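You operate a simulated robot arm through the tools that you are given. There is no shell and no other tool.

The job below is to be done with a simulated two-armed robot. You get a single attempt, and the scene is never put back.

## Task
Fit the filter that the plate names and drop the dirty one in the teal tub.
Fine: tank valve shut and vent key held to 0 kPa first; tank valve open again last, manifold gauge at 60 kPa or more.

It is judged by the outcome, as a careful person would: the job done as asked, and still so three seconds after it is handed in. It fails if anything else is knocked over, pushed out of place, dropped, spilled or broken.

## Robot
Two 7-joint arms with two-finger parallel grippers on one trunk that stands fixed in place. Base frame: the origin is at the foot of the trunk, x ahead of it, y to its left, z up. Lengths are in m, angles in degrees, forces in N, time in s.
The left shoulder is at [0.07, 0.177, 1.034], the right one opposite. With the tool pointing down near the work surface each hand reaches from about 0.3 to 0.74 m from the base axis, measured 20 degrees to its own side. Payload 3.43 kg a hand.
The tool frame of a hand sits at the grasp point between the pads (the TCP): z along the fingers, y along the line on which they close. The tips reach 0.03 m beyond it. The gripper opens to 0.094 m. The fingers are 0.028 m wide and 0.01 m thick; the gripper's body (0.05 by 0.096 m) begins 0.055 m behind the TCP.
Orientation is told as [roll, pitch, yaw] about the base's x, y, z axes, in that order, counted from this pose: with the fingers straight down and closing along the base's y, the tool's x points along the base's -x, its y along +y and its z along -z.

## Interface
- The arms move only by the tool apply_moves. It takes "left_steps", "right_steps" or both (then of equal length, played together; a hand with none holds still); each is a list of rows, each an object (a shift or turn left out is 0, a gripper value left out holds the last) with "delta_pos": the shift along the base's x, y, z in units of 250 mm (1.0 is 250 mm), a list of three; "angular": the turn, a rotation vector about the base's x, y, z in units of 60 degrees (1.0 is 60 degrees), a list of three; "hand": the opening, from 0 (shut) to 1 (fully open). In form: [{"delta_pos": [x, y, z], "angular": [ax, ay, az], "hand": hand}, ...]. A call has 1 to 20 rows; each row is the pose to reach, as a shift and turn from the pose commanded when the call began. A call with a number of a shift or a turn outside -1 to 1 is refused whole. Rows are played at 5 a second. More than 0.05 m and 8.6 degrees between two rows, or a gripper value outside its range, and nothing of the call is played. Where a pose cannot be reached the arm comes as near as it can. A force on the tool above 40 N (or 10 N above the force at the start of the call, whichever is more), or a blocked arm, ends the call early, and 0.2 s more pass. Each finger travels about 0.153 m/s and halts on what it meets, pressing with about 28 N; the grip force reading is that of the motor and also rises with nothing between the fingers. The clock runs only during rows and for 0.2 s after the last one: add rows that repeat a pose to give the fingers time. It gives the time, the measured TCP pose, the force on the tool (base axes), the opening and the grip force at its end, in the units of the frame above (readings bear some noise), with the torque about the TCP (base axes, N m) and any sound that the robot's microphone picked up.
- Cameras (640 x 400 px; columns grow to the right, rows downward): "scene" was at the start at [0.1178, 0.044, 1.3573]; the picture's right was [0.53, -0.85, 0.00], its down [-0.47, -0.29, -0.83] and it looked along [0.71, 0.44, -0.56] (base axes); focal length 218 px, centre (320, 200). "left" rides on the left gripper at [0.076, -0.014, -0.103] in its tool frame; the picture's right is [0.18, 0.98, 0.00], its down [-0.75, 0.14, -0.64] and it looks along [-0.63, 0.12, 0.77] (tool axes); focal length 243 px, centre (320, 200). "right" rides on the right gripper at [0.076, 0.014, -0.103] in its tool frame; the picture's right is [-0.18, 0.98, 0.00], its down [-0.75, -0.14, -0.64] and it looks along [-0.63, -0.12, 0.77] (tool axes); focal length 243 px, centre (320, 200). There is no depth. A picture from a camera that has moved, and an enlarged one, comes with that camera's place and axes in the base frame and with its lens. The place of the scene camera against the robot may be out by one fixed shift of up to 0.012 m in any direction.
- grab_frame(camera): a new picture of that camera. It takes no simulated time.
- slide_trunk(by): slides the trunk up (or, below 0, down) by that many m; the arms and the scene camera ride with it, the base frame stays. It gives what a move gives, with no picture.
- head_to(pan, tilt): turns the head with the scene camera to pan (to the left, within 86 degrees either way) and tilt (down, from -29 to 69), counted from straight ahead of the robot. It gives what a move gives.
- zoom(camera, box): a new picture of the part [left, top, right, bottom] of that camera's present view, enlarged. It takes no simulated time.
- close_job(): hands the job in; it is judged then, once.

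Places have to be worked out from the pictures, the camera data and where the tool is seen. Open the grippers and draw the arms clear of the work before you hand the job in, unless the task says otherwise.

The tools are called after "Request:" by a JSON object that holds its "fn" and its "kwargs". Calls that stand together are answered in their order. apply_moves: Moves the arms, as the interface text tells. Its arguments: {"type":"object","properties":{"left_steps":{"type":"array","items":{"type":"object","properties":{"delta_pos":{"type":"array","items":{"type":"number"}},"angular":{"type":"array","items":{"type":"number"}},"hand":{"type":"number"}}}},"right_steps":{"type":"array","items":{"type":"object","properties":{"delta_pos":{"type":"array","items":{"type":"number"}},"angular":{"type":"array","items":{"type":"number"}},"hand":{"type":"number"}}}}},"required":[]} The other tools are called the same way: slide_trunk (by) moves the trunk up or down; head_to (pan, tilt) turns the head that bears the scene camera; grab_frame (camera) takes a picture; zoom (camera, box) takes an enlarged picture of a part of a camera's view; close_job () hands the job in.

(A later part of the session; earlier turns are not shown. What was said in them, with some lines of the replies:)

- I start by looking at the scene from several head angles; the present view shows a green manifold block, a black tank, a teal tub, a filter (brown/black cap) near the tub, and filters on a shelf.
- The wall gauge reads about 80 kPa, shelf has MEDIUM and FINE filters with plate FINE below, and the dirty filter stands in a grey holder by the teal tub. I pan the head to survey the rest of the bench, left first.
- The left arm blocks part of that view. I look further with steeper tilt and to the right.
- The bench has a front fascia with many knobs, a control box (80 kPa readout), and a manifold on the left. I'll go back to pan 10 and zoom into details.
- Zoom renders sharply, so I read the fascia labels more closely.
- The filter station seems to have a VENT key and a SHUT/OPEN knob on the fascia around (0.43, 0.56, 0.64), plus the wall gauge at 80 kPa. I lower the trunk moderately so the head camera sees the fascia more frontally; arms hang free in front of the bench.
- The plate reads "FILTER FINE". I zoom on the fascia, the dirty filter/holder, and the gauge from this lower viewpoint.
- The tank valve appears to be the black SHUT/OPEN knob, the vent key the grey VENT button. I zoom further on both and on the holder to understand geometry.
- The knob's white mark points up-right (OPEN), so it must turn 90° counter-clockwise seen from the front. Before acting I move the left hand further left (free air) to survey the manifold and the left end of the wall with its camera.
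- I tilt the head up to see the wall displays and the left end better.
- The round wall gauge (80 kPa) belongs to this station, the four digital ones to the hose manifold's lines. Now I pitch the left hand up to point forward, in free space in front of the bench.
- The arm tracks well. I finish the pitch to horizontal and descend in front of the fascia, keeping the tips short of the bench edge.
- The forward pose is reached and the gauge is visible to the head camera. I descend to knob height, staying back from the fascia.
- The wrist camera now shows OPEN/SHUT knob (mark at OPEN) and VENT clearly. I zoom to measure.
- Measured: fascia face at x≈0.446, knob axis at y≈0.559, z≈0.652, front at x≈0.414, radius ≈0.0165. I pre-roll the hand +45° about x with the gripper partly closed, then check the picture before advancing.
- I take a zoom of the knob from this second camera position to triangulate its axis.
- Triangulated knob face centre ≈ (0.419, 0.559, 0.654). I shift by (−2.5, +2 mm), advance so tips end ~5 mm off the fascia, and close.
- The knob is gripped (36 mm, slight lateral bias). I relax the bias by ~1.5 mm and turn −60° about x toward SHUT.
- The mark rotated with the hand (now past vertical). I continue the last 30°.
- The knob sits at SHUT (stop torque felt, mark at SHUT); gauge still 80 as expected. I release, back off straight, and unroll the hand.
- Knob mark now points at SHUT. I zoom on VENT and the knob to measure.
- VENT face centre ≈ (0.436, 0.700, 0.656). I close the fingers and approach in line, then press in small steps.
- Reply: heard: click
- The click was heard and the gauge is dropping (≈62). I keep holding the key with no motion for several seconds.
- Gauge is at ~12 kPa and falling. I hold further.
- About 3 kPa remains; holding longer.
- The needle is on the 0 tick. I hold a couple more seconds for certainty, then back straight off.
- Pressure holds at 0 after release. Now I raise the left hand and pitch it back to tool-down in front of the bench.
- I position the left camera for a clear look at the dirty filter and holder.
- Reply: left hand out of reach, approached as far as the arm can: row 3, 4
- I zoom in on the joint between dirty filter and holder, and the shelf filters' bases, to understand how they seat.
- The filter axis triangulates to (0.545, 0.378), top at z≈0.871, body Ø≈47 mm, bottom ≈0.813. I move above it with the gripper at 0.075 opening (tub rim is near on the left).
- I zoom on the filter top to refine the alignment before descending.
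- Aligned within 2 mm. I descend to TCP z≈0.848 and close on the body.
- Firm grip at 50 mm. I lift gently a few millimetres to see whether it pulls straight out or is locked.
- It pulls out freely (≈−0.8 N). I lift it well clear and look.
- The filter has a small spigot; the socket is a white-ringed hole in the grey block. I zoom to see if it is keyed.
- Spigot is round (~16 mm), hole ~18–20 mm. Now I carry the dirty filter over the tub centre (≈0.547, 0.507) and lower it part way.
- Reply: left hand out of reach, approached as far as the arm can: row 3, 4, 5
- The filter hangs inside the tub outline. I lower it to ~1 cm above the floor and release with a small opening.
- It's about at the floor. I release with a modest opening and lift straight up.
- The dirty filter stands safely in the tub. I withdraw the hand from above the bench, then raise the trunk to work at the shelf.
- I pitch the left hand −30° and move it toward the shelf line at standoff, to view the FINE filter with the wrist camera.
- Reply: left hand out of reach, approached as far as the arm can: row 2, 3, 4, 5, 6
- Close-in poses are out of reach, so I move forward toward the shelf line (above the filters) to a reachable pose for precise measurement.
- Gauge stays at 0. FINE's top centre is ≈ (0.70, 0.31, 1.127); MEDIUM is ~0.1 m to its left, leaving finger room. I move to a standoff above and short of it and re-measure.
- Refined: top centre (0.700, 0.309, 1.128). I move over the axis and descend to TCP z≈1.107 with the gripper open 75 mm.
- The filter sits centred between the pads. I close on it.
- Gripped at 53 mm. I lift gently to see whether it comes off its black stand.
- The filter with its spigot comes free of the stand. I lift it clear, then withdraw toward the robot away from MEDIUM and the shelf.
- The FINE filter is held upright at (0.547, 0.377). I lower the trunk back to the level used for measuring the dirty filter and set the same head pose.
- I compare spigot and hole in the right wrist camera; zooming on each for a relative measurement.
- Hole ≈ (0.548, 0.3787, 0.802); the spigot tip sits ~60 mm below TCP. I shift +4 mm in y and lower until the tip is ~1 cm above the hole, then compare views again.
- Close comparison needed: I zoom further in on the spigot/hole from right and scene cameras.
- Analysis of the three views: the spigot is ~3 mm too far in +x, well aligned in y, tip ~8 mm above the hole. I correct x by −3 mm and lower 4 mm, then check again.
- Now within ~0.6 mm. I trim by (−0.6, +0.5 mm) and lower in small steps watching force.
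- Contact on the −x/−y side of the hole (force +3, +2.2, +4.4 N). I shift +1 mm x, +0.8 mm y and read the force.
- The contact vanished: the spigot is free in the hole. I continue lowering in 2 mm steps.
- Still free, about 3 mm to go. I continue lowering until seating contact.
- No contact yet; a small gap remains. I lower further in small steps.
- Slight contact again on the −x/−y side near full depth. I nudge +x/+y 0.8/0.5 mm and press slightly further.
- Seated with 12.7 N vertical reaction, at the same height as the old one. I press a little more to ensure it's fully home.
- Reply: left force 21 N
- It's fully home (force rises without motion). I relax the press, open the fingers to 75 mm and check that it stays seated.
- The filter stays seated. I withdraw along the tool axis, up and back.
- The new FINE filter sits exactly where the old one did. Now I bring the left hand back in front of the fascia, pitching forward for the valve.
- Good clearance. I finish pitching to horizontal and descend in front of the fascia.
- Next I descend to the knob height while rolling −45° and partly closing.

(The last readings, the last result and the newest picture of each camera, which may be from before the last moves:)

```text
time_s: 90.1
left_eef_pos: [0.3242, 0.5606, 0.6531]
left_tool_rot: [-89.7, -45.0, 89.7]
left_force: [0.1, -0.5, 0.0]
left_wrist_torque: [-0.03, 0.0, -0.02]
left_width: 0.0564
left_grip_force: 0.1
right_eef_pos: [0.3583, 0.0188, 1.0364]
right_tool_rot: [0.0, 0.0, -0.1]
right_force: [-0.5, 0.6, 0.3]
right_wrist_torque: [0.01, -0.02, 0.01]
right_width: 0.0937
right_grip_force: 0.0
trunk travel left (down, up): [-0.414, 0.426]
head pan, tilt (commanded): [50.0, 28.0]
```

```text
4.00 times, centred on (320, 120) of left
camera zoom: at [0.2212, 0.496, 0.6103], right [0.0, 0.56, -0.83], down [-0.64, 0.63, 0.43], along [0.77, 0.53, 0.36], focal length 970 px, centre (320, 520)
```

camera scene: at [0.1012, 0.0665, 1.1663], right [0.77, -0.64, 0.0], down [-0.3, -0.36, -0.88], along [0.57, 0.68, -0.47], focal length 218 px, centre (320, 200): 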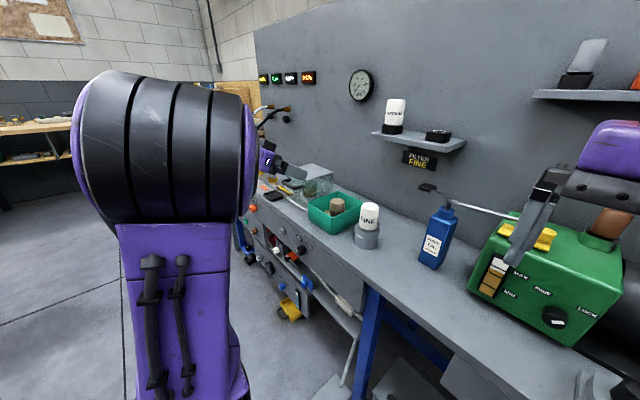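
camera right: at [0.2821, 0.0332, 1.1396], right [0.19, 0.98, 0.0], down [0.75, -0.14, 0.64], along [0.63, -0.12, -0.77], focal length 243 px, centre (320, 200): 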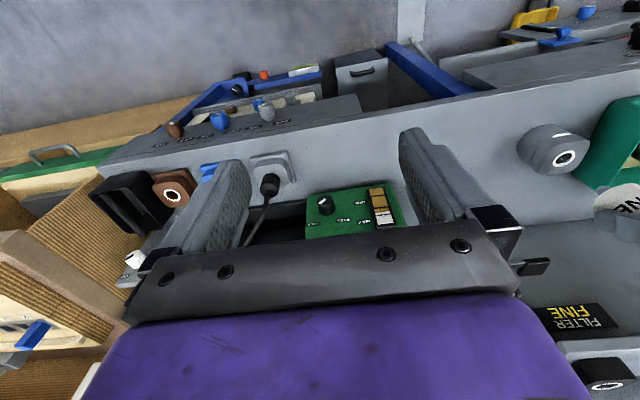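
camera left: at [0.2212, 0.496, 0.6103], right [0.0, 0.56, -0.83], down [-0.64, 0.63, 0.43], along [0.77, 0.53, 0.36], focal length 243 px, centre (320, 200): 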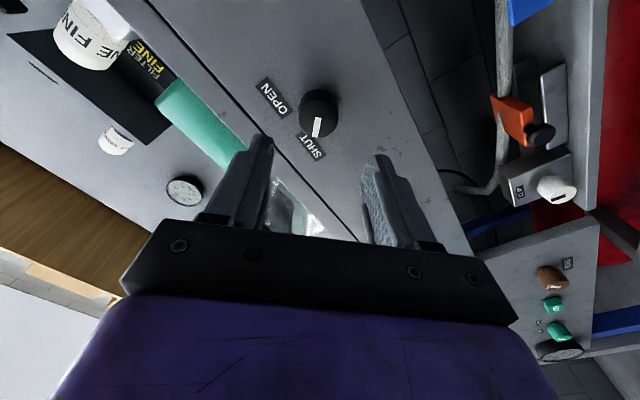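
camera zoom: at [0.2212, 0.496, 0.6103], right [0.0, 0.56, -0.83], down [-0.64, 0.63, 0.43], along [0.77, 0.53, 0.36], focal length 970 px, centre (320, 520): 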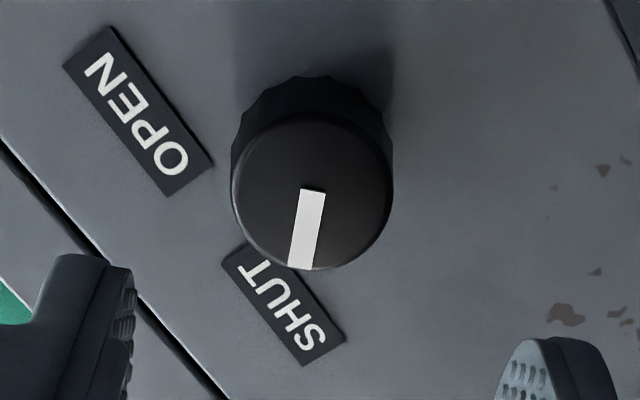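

Mark at SHUT, hand aligned within ~1 mm. I advance over the knob and grip.

Request:
{"fn": "apply_moves", "kwargs": {"left_steps": [{"delta_pos": [0.1, -0.003, 0.004], "hand": 0.6}, {"delta_pos": [0.2, -0.003, 0.004]}, {"delta_pos": [0.28, -0.003, 0.004]}, {"delta_pos": [0.347, -0.003, 0.004]}, {"delta_pos": [0.347, -0.003, 0.004], "hand": 0.6}, {"delta_pos": [0.347, -0.003, 0.004], "hand": 0.0}, {"delta_pos": [0.347, -0.003, 0.004], "hand": 0.0}, {"delta_pos": [0.347, -0.003, 0.004], "hand": 0.0}]}}

Request:
{"fn": "grab_frame", "kwargs": {"camera": "left"}}

```text
time_s: 91.9
left_eef_pos: [0.4103, 0.5589, 0.6548]
left_tool_rot: [-89.7, -45.0, 89.7]
left_force: [2.3, 6.3, -1.0]
left_wrist_torque: [0.0, -0.2, -0.18]
left_width: 0.0354
left_grip_force: 44.9
right_eef_pos: [0.3591, 0.0201, 1.0366]
right_tool_rot: [-0.1, -0.1, -0.2]
right_force: [0.0, -0.4, 0.7]
right_wrist_torque: [0.03, -0.01, 0.0]
right_width: 0.0943
right_grip_force: 0.0
trunk travel left (down, up): [-0.414, 0.426]
head pan, tilt (commanded): [50.0, 28.0]
```

```text
taken
camera left: at [0.3076, 0.4949, 0.6113], right [0.0, 0.56, -0.83], down [-0.64, 0.63, 0.44], along [0.77, 0.53, 0.36], focal length 243 px, centre (320, 200)
```

left: 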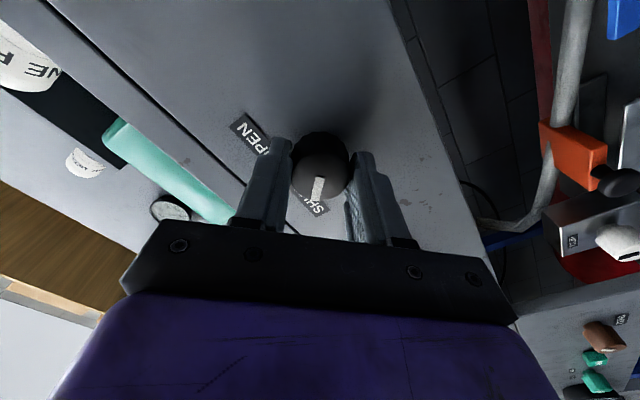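

Gripped. I turn +60° about x toward OPEN.

Request:
{"fn": "apply_moves", "kwargs": {"left_steps": [{"angular": [0.06, 0, 0], "hand": 0.0}, {"angular": [0.18, 0, 0]}, {"angular": [0.3, 0, 0]}, {"angular": [0.42, 0, 0]}, {"angular": [0.54, 0, 0]}, {"angular": [0.66, 0, 0]}, {"angular": [0.78, 0, 0]}, {"angular": [0.9, 0, 0]}, {"angular": [1.0, 0, 0]}]}}

Request:
{"fn": "grab_frame", "kwargs": {"camera": "left"}}

Request:
{"fn": "zoom", "kwargs": {"camera": "scene", "box": [335, 60, 385, 110]}}

```text
time_s: 93.9
left_eef_pos: [0.4108, 0.5608, 0.654]
left_tool_rot: [89.4, -74.8, -89.4]
left_force: [-5.3, 6.1, 0.7]
left_wrist_torque: [-0.01, 0.08, -0.5]
left_width: 0.0357
left_grip_force: 44.9
right_eef_pos: [0.3587, 0.0212, 1.037]
right_tool_rot: [0.0, -0.1, -0.1]
right_force: [-0.4, -0.3, -0.2]
right_wrist_torque: [-0.01, -0.02, 0.03]
right_width: 0.0939
right_grip_force: 0.0
trunk travel left (down, up): [-0.414, 0.426]
head pan, tilt (commanded): [50.0, 28.0]
```

```text
taken
camera left: at [0.3077, 0.5654, 0.5774], right [0.0, 1.0, 0.08], down [-0.64, -0.06, 0.77], along [0.77, -0.05, 0.64], focal length 243 px, centre (320, 200)
```

left: 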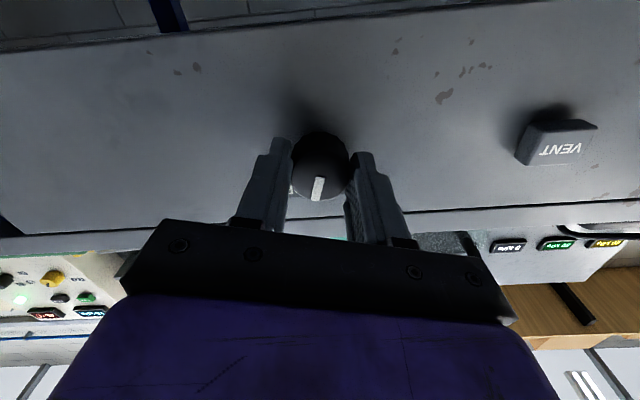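

```text
8.00 times, centred on (360, 85) of scene
camera zoom: at [0.1002, 0.068, 1.1664], right [0.77, -0.64, 0.0], down [-0.3, -0.36, -0.88], along [0.57, 0.68, -0.47], focal length 1740 px, centre (0, 1120)
```

zoom: 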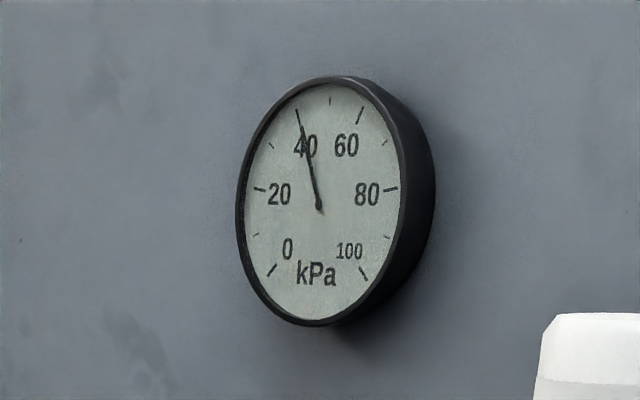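

Pressure is already rising (≈40). I complete the last 30° to OPEN.

Request:
{"fn": "apply_moves", "kwargs": {"left_steps": [{"angular": [0.12, 0, 0], "hand": 0.0}, {"angular": [0.24, 0, 0]}, {"angular": [0.36, 0, 0]}, {"angular": [0.46, 0, 0]}, {"angular": [0.52, 0, 0]}, {"angular": [0.52, 0, 0]}]}}

Request:
{"fn": "zoom", "kwargs": {"camera": "left", "box": [220, 100, 420, 225]}}

Request:
{"fn": "zoom", "kwargs": {"camera": "scene", "box": [335, 60, 385, 110]}}

```text
time_s: 95.3
left_eef_pos: [0.4112, 0.5606, 0.6553]
left_tool_rot: [89.9, -43.8, -89.7]
left_force: [-3.7, 8.9, 2.5]
left_wrist_torque: [-0.48, 0.48, 0.18]
left_width: 0.0358
left_grip_force: 45.0
right_eef_pos: [0.3584, 0.0203, 1.037]
right_tool_rot: [0.0, -0.1, -0.1]
right_force: [0.2, 0.1, 0.5]
right_wrist_torque: [0.01, -0.02, -0.02]
right_width: 0.0941
right_grip_force: 0.1
trunk travel left (down, up): [-0.414, 0.426]
head pan, tilt (commanded): [50.0, 28.0]
```

```text
3.20 times, centred on (320, 162) of left
camera zoom: at [0.3078, 0.6044, 0.592], right [0.0, 0.81, 0.58], down [-0.64, -0.45, 0.62], along [0.77, -0.37, 0.52], focal length 776 px, centre (320, 320)
```

zoom: 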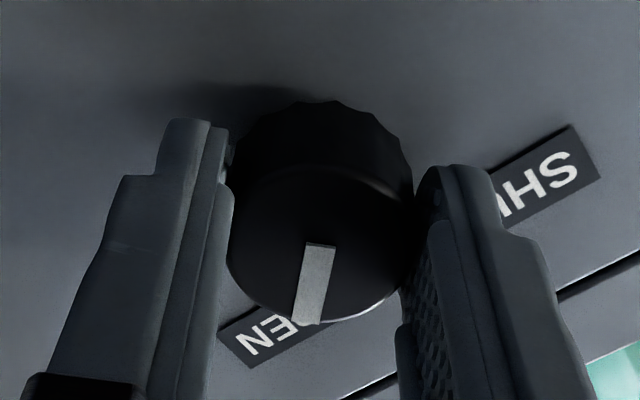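

```text
8.00 times, centred on (360, 85) of scene
camera zoom: at [0.1003, 0.0683, 1.1663], right [0.77, -0.64, 0.0], down [-0.3, -0.36, -0.88], along [0.57, 0.68, -0.47], focal length 1740 px, centre (0, 1120)
```

zoom: 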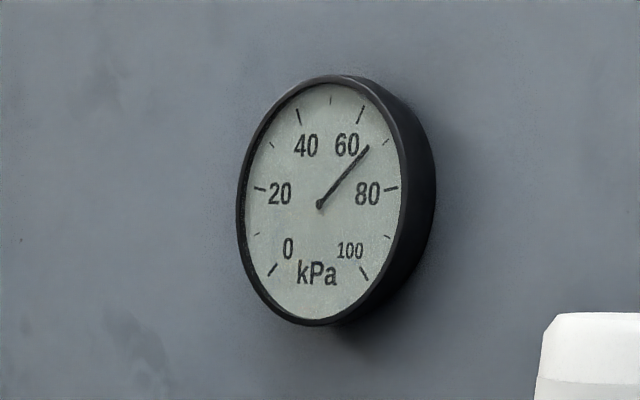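

Knob is at OPEN (stop felt), gauge ~66 and rising. I release, back off, and unroll the hand.

Request:
{"fn": "apply_moves", "kwargs": {"left_steps": [{"hand": 0.62}, {"hand": 0.62}, {"delta_pos": [-0.08, 0, 0]}, {"delta_pos": [-0.2, 0, 0]}, {"delta_pos": [-0.34, 0, 0]}, {"delta_pos": [-0.34, 0, 0], "angular": [-0.13, 0, 0]}, {"delta_pos": [-0.34, 0, 0], "angular": [-0.26, 0, 0]}, {"delta_pos": [-0.34, 0, 0], "angular": [-0.39, 0, 0]}, {"delta_pos": [-0.34, 0, 0], "angular": [-0.52, 0, 0]}, {"delta_pos": [-0.34, 0, 0], "angular": [-0.65, 0, 0]}, {"delta_pos": [-0.34, 0, 0], "angular": [-0.77, 0, 0]}, {"delta_pos": [-0.34, 0, 0], "angular": [-0.77, 0, 0]}]}}

Request:
{"fn": "grab_frame", "kwargs": {"camera": "left"}}

Request:
{"fn": "zoom", "kwargs": {"camera": "scene", "box": [335, 60, 385, 110]}}

```text
time_s: 97.9
left_eef_pos: [0.326, 0.5589, 0.6526]
left_tool_rot: [-16.4, -89.8, 16.2]
left_force: [-0.1, -0.1, 0.6]
left_wrist_torque: [0.01, -0.01, -0.01]
left_width: 0.0581
left_grip_force: 0.0
right_eef_pos: [0.3594, 0.0192, 1.0373]
right_tool_rot: [0.1, 0.0, -0.1]
right_force: [0.8, 0.5, -0.7]
right_wrist_torque: [0.01, 0.0, 0.01]
right_width: 0.0938
right_grip_force: 0.0
trunk travel left (down, up): [-0.414, 0.426]
head pan, tilt (commanded): [50.0, 28.0]
```

```text
taken
camera left: at [0.223, 0.5443, 0.5787], right [0.0, 0.98, -0.19], down [-0.64, 0.14, 0.76], along [0.77, 0.12, 0.63], focal length 243 px, centre (320, 200)
```

left: 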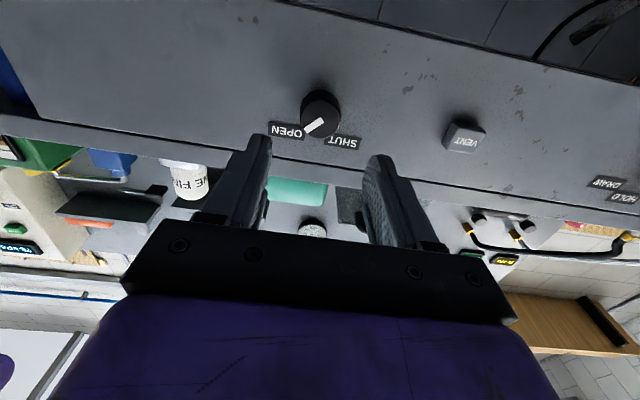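

```text
8.00 times, centred on (360, 85) of scene
camera zoom: at [0.101, 0.0674, 1.1663], right [0.77, -0.64, 0.0], down [-0.3, -0.36, -0.88], along [0.57, 0.68, -0.47], focal length 1740 px, centre (0, 1120)
```

zoom: 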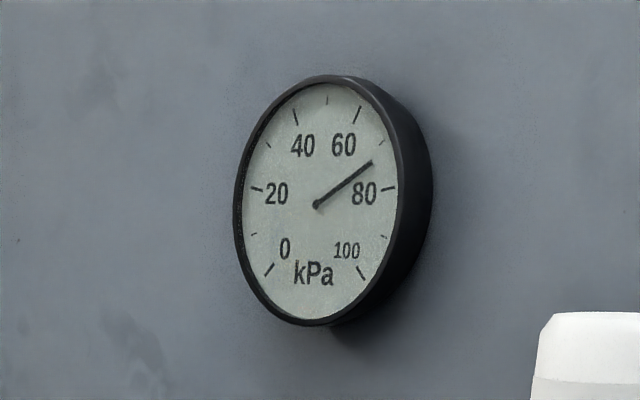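

Knob mark at OPEN, gauge ~72 and rising. I raise the left arm clear to its initial-like pose with gripper open.

Request:
{"fn": "apply_moves", "kwargs": {"left_steps": [{"delta_pos": [0, 0, 0.14], "hand": 0.62}, {"delta_pos": [0, 0, 0.3], "angular": [0, 0.1, 0]}, {"delta_pos": [0, 0, 0.46], "angular": [0, 0.24, 0]}, {"delta_pos": [0, 0, 0.62], "angular": [0, 0.38, 0]}, {"delta_pos": [0.0, -0.02, 0.78], "angular": [0, 0.52, 0]}, {"delta_pos": [0.02, -0.04, 0.92], "angular": [0, 0.66, 0]}, {"delta_pos": [0.04, -0.06, 1.0], "angular": [0, 0.8, 0]}, {"delta_pos": [0.04, -0.06, 1.0], "angular": [0, 0.94, 0]}, {"delta_pos": [0.04, -0.06, 1.0], "angular": [0, 0.98, 0], "hand": 1}]}}

Request:
{"fn": "apply_moves", "kwargs": {"left_steps": [{"delta_pos": [0.04, -0.1, 0.1], "angular": [0, 0.13, 0], "hand": 1}, {"delta_pos": [0.08, -0.2, 0.2], "angular": [0, 0.26, 0]}, {"delta_pos": [0.12, -0.3, 0.3], "angular": [0, 0.39, 0]}, {"delta_pos": [0.16, -0.36, 0.4], "angular": [0, 0.52, 0]}, {"delta_pos": [0.16, -0.36, 0.5], "angular": [0, 0.52, 0]}, {"delta_pos": [0.16, -0.36, 0.5], "angular": [0, 0.52, 0]}]}}

Request:
{"fn": "head_to", "kwargs": {"pan": 35, "tilt": 30}}

Request:
{"fn": "grab_frame", "kwargs": {"camera": "scene"}}

Request:
{"fn": "grab_frame", "kwargs": {"camera": "left"}}

```text
time_s: 99.9
left_eef_pos: [0.3367, 0.5456, 0.9052]
left_tool_rot: [0.1, -30.8, 0.0]
left_force: [0.4, 0.6, -0.2]
left_wrist_torque: [0.0, 0.02, 0.02]
left_width: 0.094
left_grip_force: 0.0
right_eef_pos: [0.3586, 0.0191, 1.0375]
right_tool_rot: [0.1, -0.1, 0.0]
right_force: [-1.1, -0.9, 0.6]
right_wrist_torque: [0.0, 0.02, -0.01]
right_width: 0.094
right_grip_force: 0.0
trunk travel left (down, up): [-0.414, 0.426]
head pan, tilt (commanded): [50.0, 28.0]
```

```text
time_s: 101.3
left_eef_pos: [0.3762, 0.4556, 1.031]
left_tool_rot: [0.0, 0.3, -0.2]
left_force: [0.0, 0.0, 0.1]
left_wrist_torque: [-0.03, -0.02, 0.0]
left_width: 0.0938
left_grip_force: 0.1
right_eef_pos: [0.3582, 0.0196, 1.0358]
right_tool_rot: [0.2, 0.0, -0.1]
right_force: [0.0, 0.1, 0.7]
right_wrist_torque: [-0.02, 0.02, 0.03]
right_width: 0.0942
right_grip_force: 0.0
trunk travel left (down, up): [-0.414, 0.426]
head pan, tilt (commanded): [50.0, 28.0]
```

```text
time_s: 102.1
left_eef_pos: [0.3773, 0.4562, 1.0302]
left_tool_rot: [0.1, 0.3, -0.2]
left_force: [0.8, -0.3, -0.3]
left_wrist_torque: [-0.01, 0.01, -0.03]
left_width: 0.094
left_grip_force: 0.0
right_eef_pos: [0.3585, 0.0189, 1.0365]
right_tool_rot: [0.0, -0.2, -0.1]
right_force: [-0.8, -0.1, -0.2]
right_wrist_torque: [-0.01, 0.0, -0.01]
right_width: 0.0942
right_grip_force: 0.1
trunk travel left (down, up): [-0.414, 0.426]
head pan, tilt (commanded): [35.0, 30.0]
```

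```text
taken
camera scene: at [0.1164, 0.0494, 1.1632], right [0.57, -0.82, 0.0], down [-0.41, -0.29, -0.87], along [0.71, 0.5, -0.5], focal length 218 px, centre (320, 200)
```

scene: 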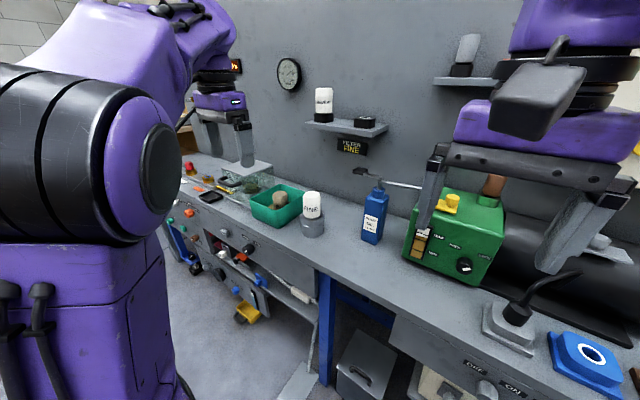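

```text
taken
camera left: at [0.3007, 0.441, 1.1331], right [-0.18, 0.98, 0.0], down [0.76, 0.14, 0.64], along [0.63, 0.12, -0.77], focal length 243 px, centre (320, 200)
```

left: 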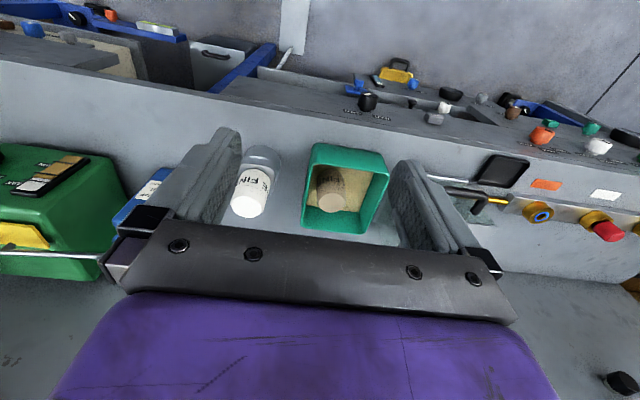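

The arms are clear. Final check of the gauge, the valve knob, the filter, and the dirty filter in the tub.

Request:
{"fn": "zoom", "kwargs": {"camera": "scene", "box": [265, 45, 315, 100]}}

Request:
{"fn": "zoom", "kwargs": {"camera": "scene", "box": [225, 160, 345, 260]}}

Request:
{"fn": "zoom", "kwargs": {"camera": "scene", "box": [290, 75, 410, 160]}}

Request:
{"fn": "zoom", "kwargs": {"camera": "left", "box": [200, 120, 400, 245]}}

```text
7.27 times, centred on (290, 72) of scene
camera zoom: at [0.1164, 0.0494, 1.1632], right [0.57, -0.82, 0.0], down [-0.41, -0.29, -0.87], along [0.71, 0.5, -0.5], focal length 1582 px, centre (538, 1127)
```

zoom: 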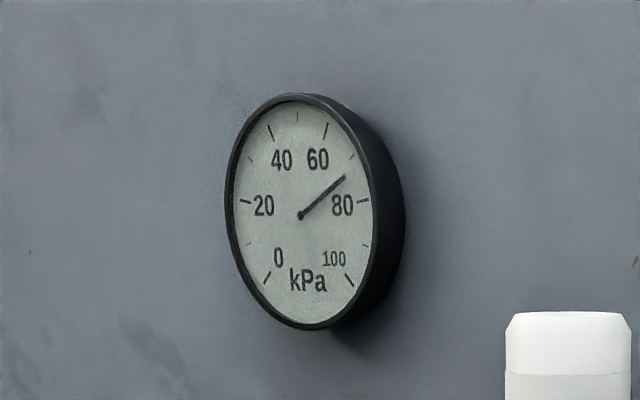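

```text
4.00 times, centred on (285, 210) of scene
camera zoom: at [0.1164, 0.0494, 1.1632], right [0.57, -0.82, 0.0], down [-0.41, -0.29, -0.87], along [0.71, 0.5, -0.5], focal length 870 px, centre (460, 160)
```

zoom: 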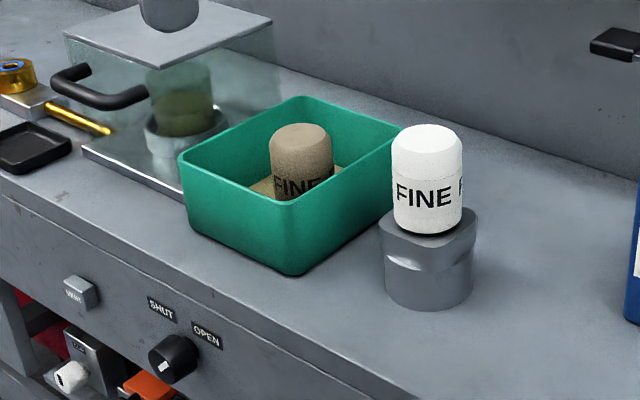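

```text
4.71 times, centred on (350, 118) of scene
camera zoom: at [0.1164, 0.0494, 1.1632], right [0.57, -0.82, 0.0], down [-0.41, -0.29, -0.87], along [0.71, 0.5, -0.5], focal length 1024 px, centre (179, 588)
```

zoom: 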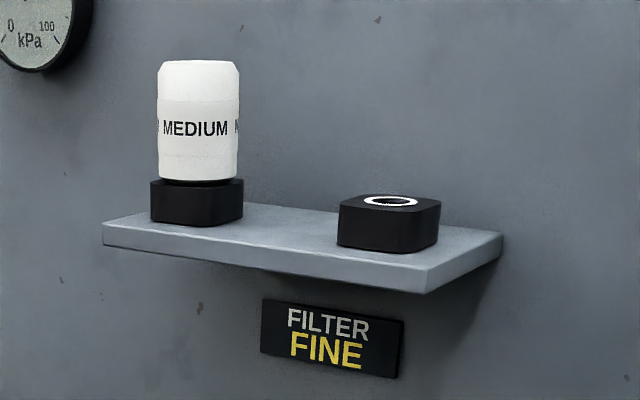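

```text
3.20 times, centred on (300, 182) of left
camera zoom: at [0.3007, 0.441, 1.1331], right [-0.18, 0.98, 0.0], down [0.76, 0.14, 0.64], along [0.63, 0.12, -0.77], focal length 776 px, centre (384, 256)
```

zoom: 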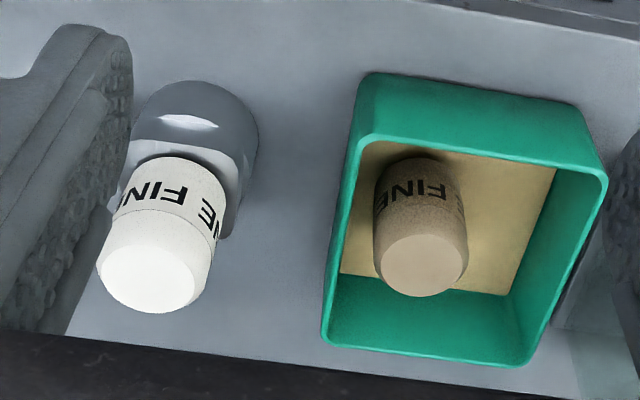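

Everything is in place; the gauge reads ~71 kPa. I wait a few seconds with the arms still to make sure the pressure is stable.

Request:
{"fn": "apply_moves", "kwargs": {"left_steps": [{"hand": 1}, {"hand": 1}, {"hand": 1}, {"hand": 1}, {"hand": 1}, {"hand": 1}, {"hand": 1}, {"hand": 1}, {"hand": 1}, {"hand": 1}, {"hand": 1}, {"hand": 1}, {"hand": 1}, {"hand": 1}, {"hand": 1}, {"hand": 1}, {"hand": 1}, {"hand": 1}, {"hand": 1}, {"hand": 1}]}}

Request:
{"fn": "zoom", "kwargs": {"camera": "scene", "box": [265, 45, 315, 100]}}

```text
time_s: 106.3
left_eef_pos: [0.3768, 0.4561, 1.0302]
left_tool_rot: [0.2, 0.1, -0.2]
left_force: [-0.4, -0.7, 0.3]
left_wrist_torque: [0.0, 0.01, 0.01]
left_width: 0.0939
left_grip_force: 0.1
right_eef_pos: [0.3587, 0.0193, 1.0351]
right_tool_rot: [0.1, -0.2, -0.1]
right_force: [-0.1, 0.3, -0.4]
right_wrist_torque: [0.0, 0.04, -0.01]
right_width: 0.0944
right_grip_force: 0.0
trunk travel left (down, up): [-0.414, 0.426]
head pan, tilt (commanded): [35.0, 30.0]
```

```text
7.27 times, centred on (290, 72) of scene
camera zoom: at [0.1164, 0.0493, 1.1631], right [0.57, -0.82, 0.0], down [-0.41, -0.29, -0.87], along [0.71, 0.5, -0.5], focal length 1582 px, centre (538, 1127)
```

zoom: 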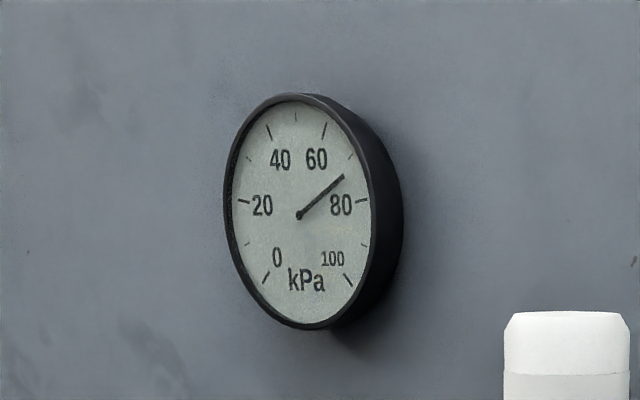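

The gauge is steady at about 71 kPa (above 60), the valve is open, the FINE filter is seated, the dirty filter is in the teal tub, and both arms are clear with grippers open. I hand the job in.

Request:
{"fn": "close_job", "kwargs": {}}

```text
The job is handed in.
```

The FINE filter named on the plate is fitted in the holder, and the dirty filter is in the teal tub.

- **Before the swap:** I turned the tank valve to SHUT and held the vent key until the gauge read 0 kPa. It stayed at 0 after I released the key.
- **Seating:** The new filter went in to the same height and position as the old one. It stayed upright after I let go.
- **After the swap:** I turned the tank valve back to OPEN. The manifold gauge (I took this to be the round wall gauge) rose to about 71 kPa. It held steady there for at least four seconds, above the 60 kPa asked for. It had read 80 kPa at the start.

In the final pictures nothing else around the station had moved. I have handed the job in with both grippers open and the arms clear of the work.
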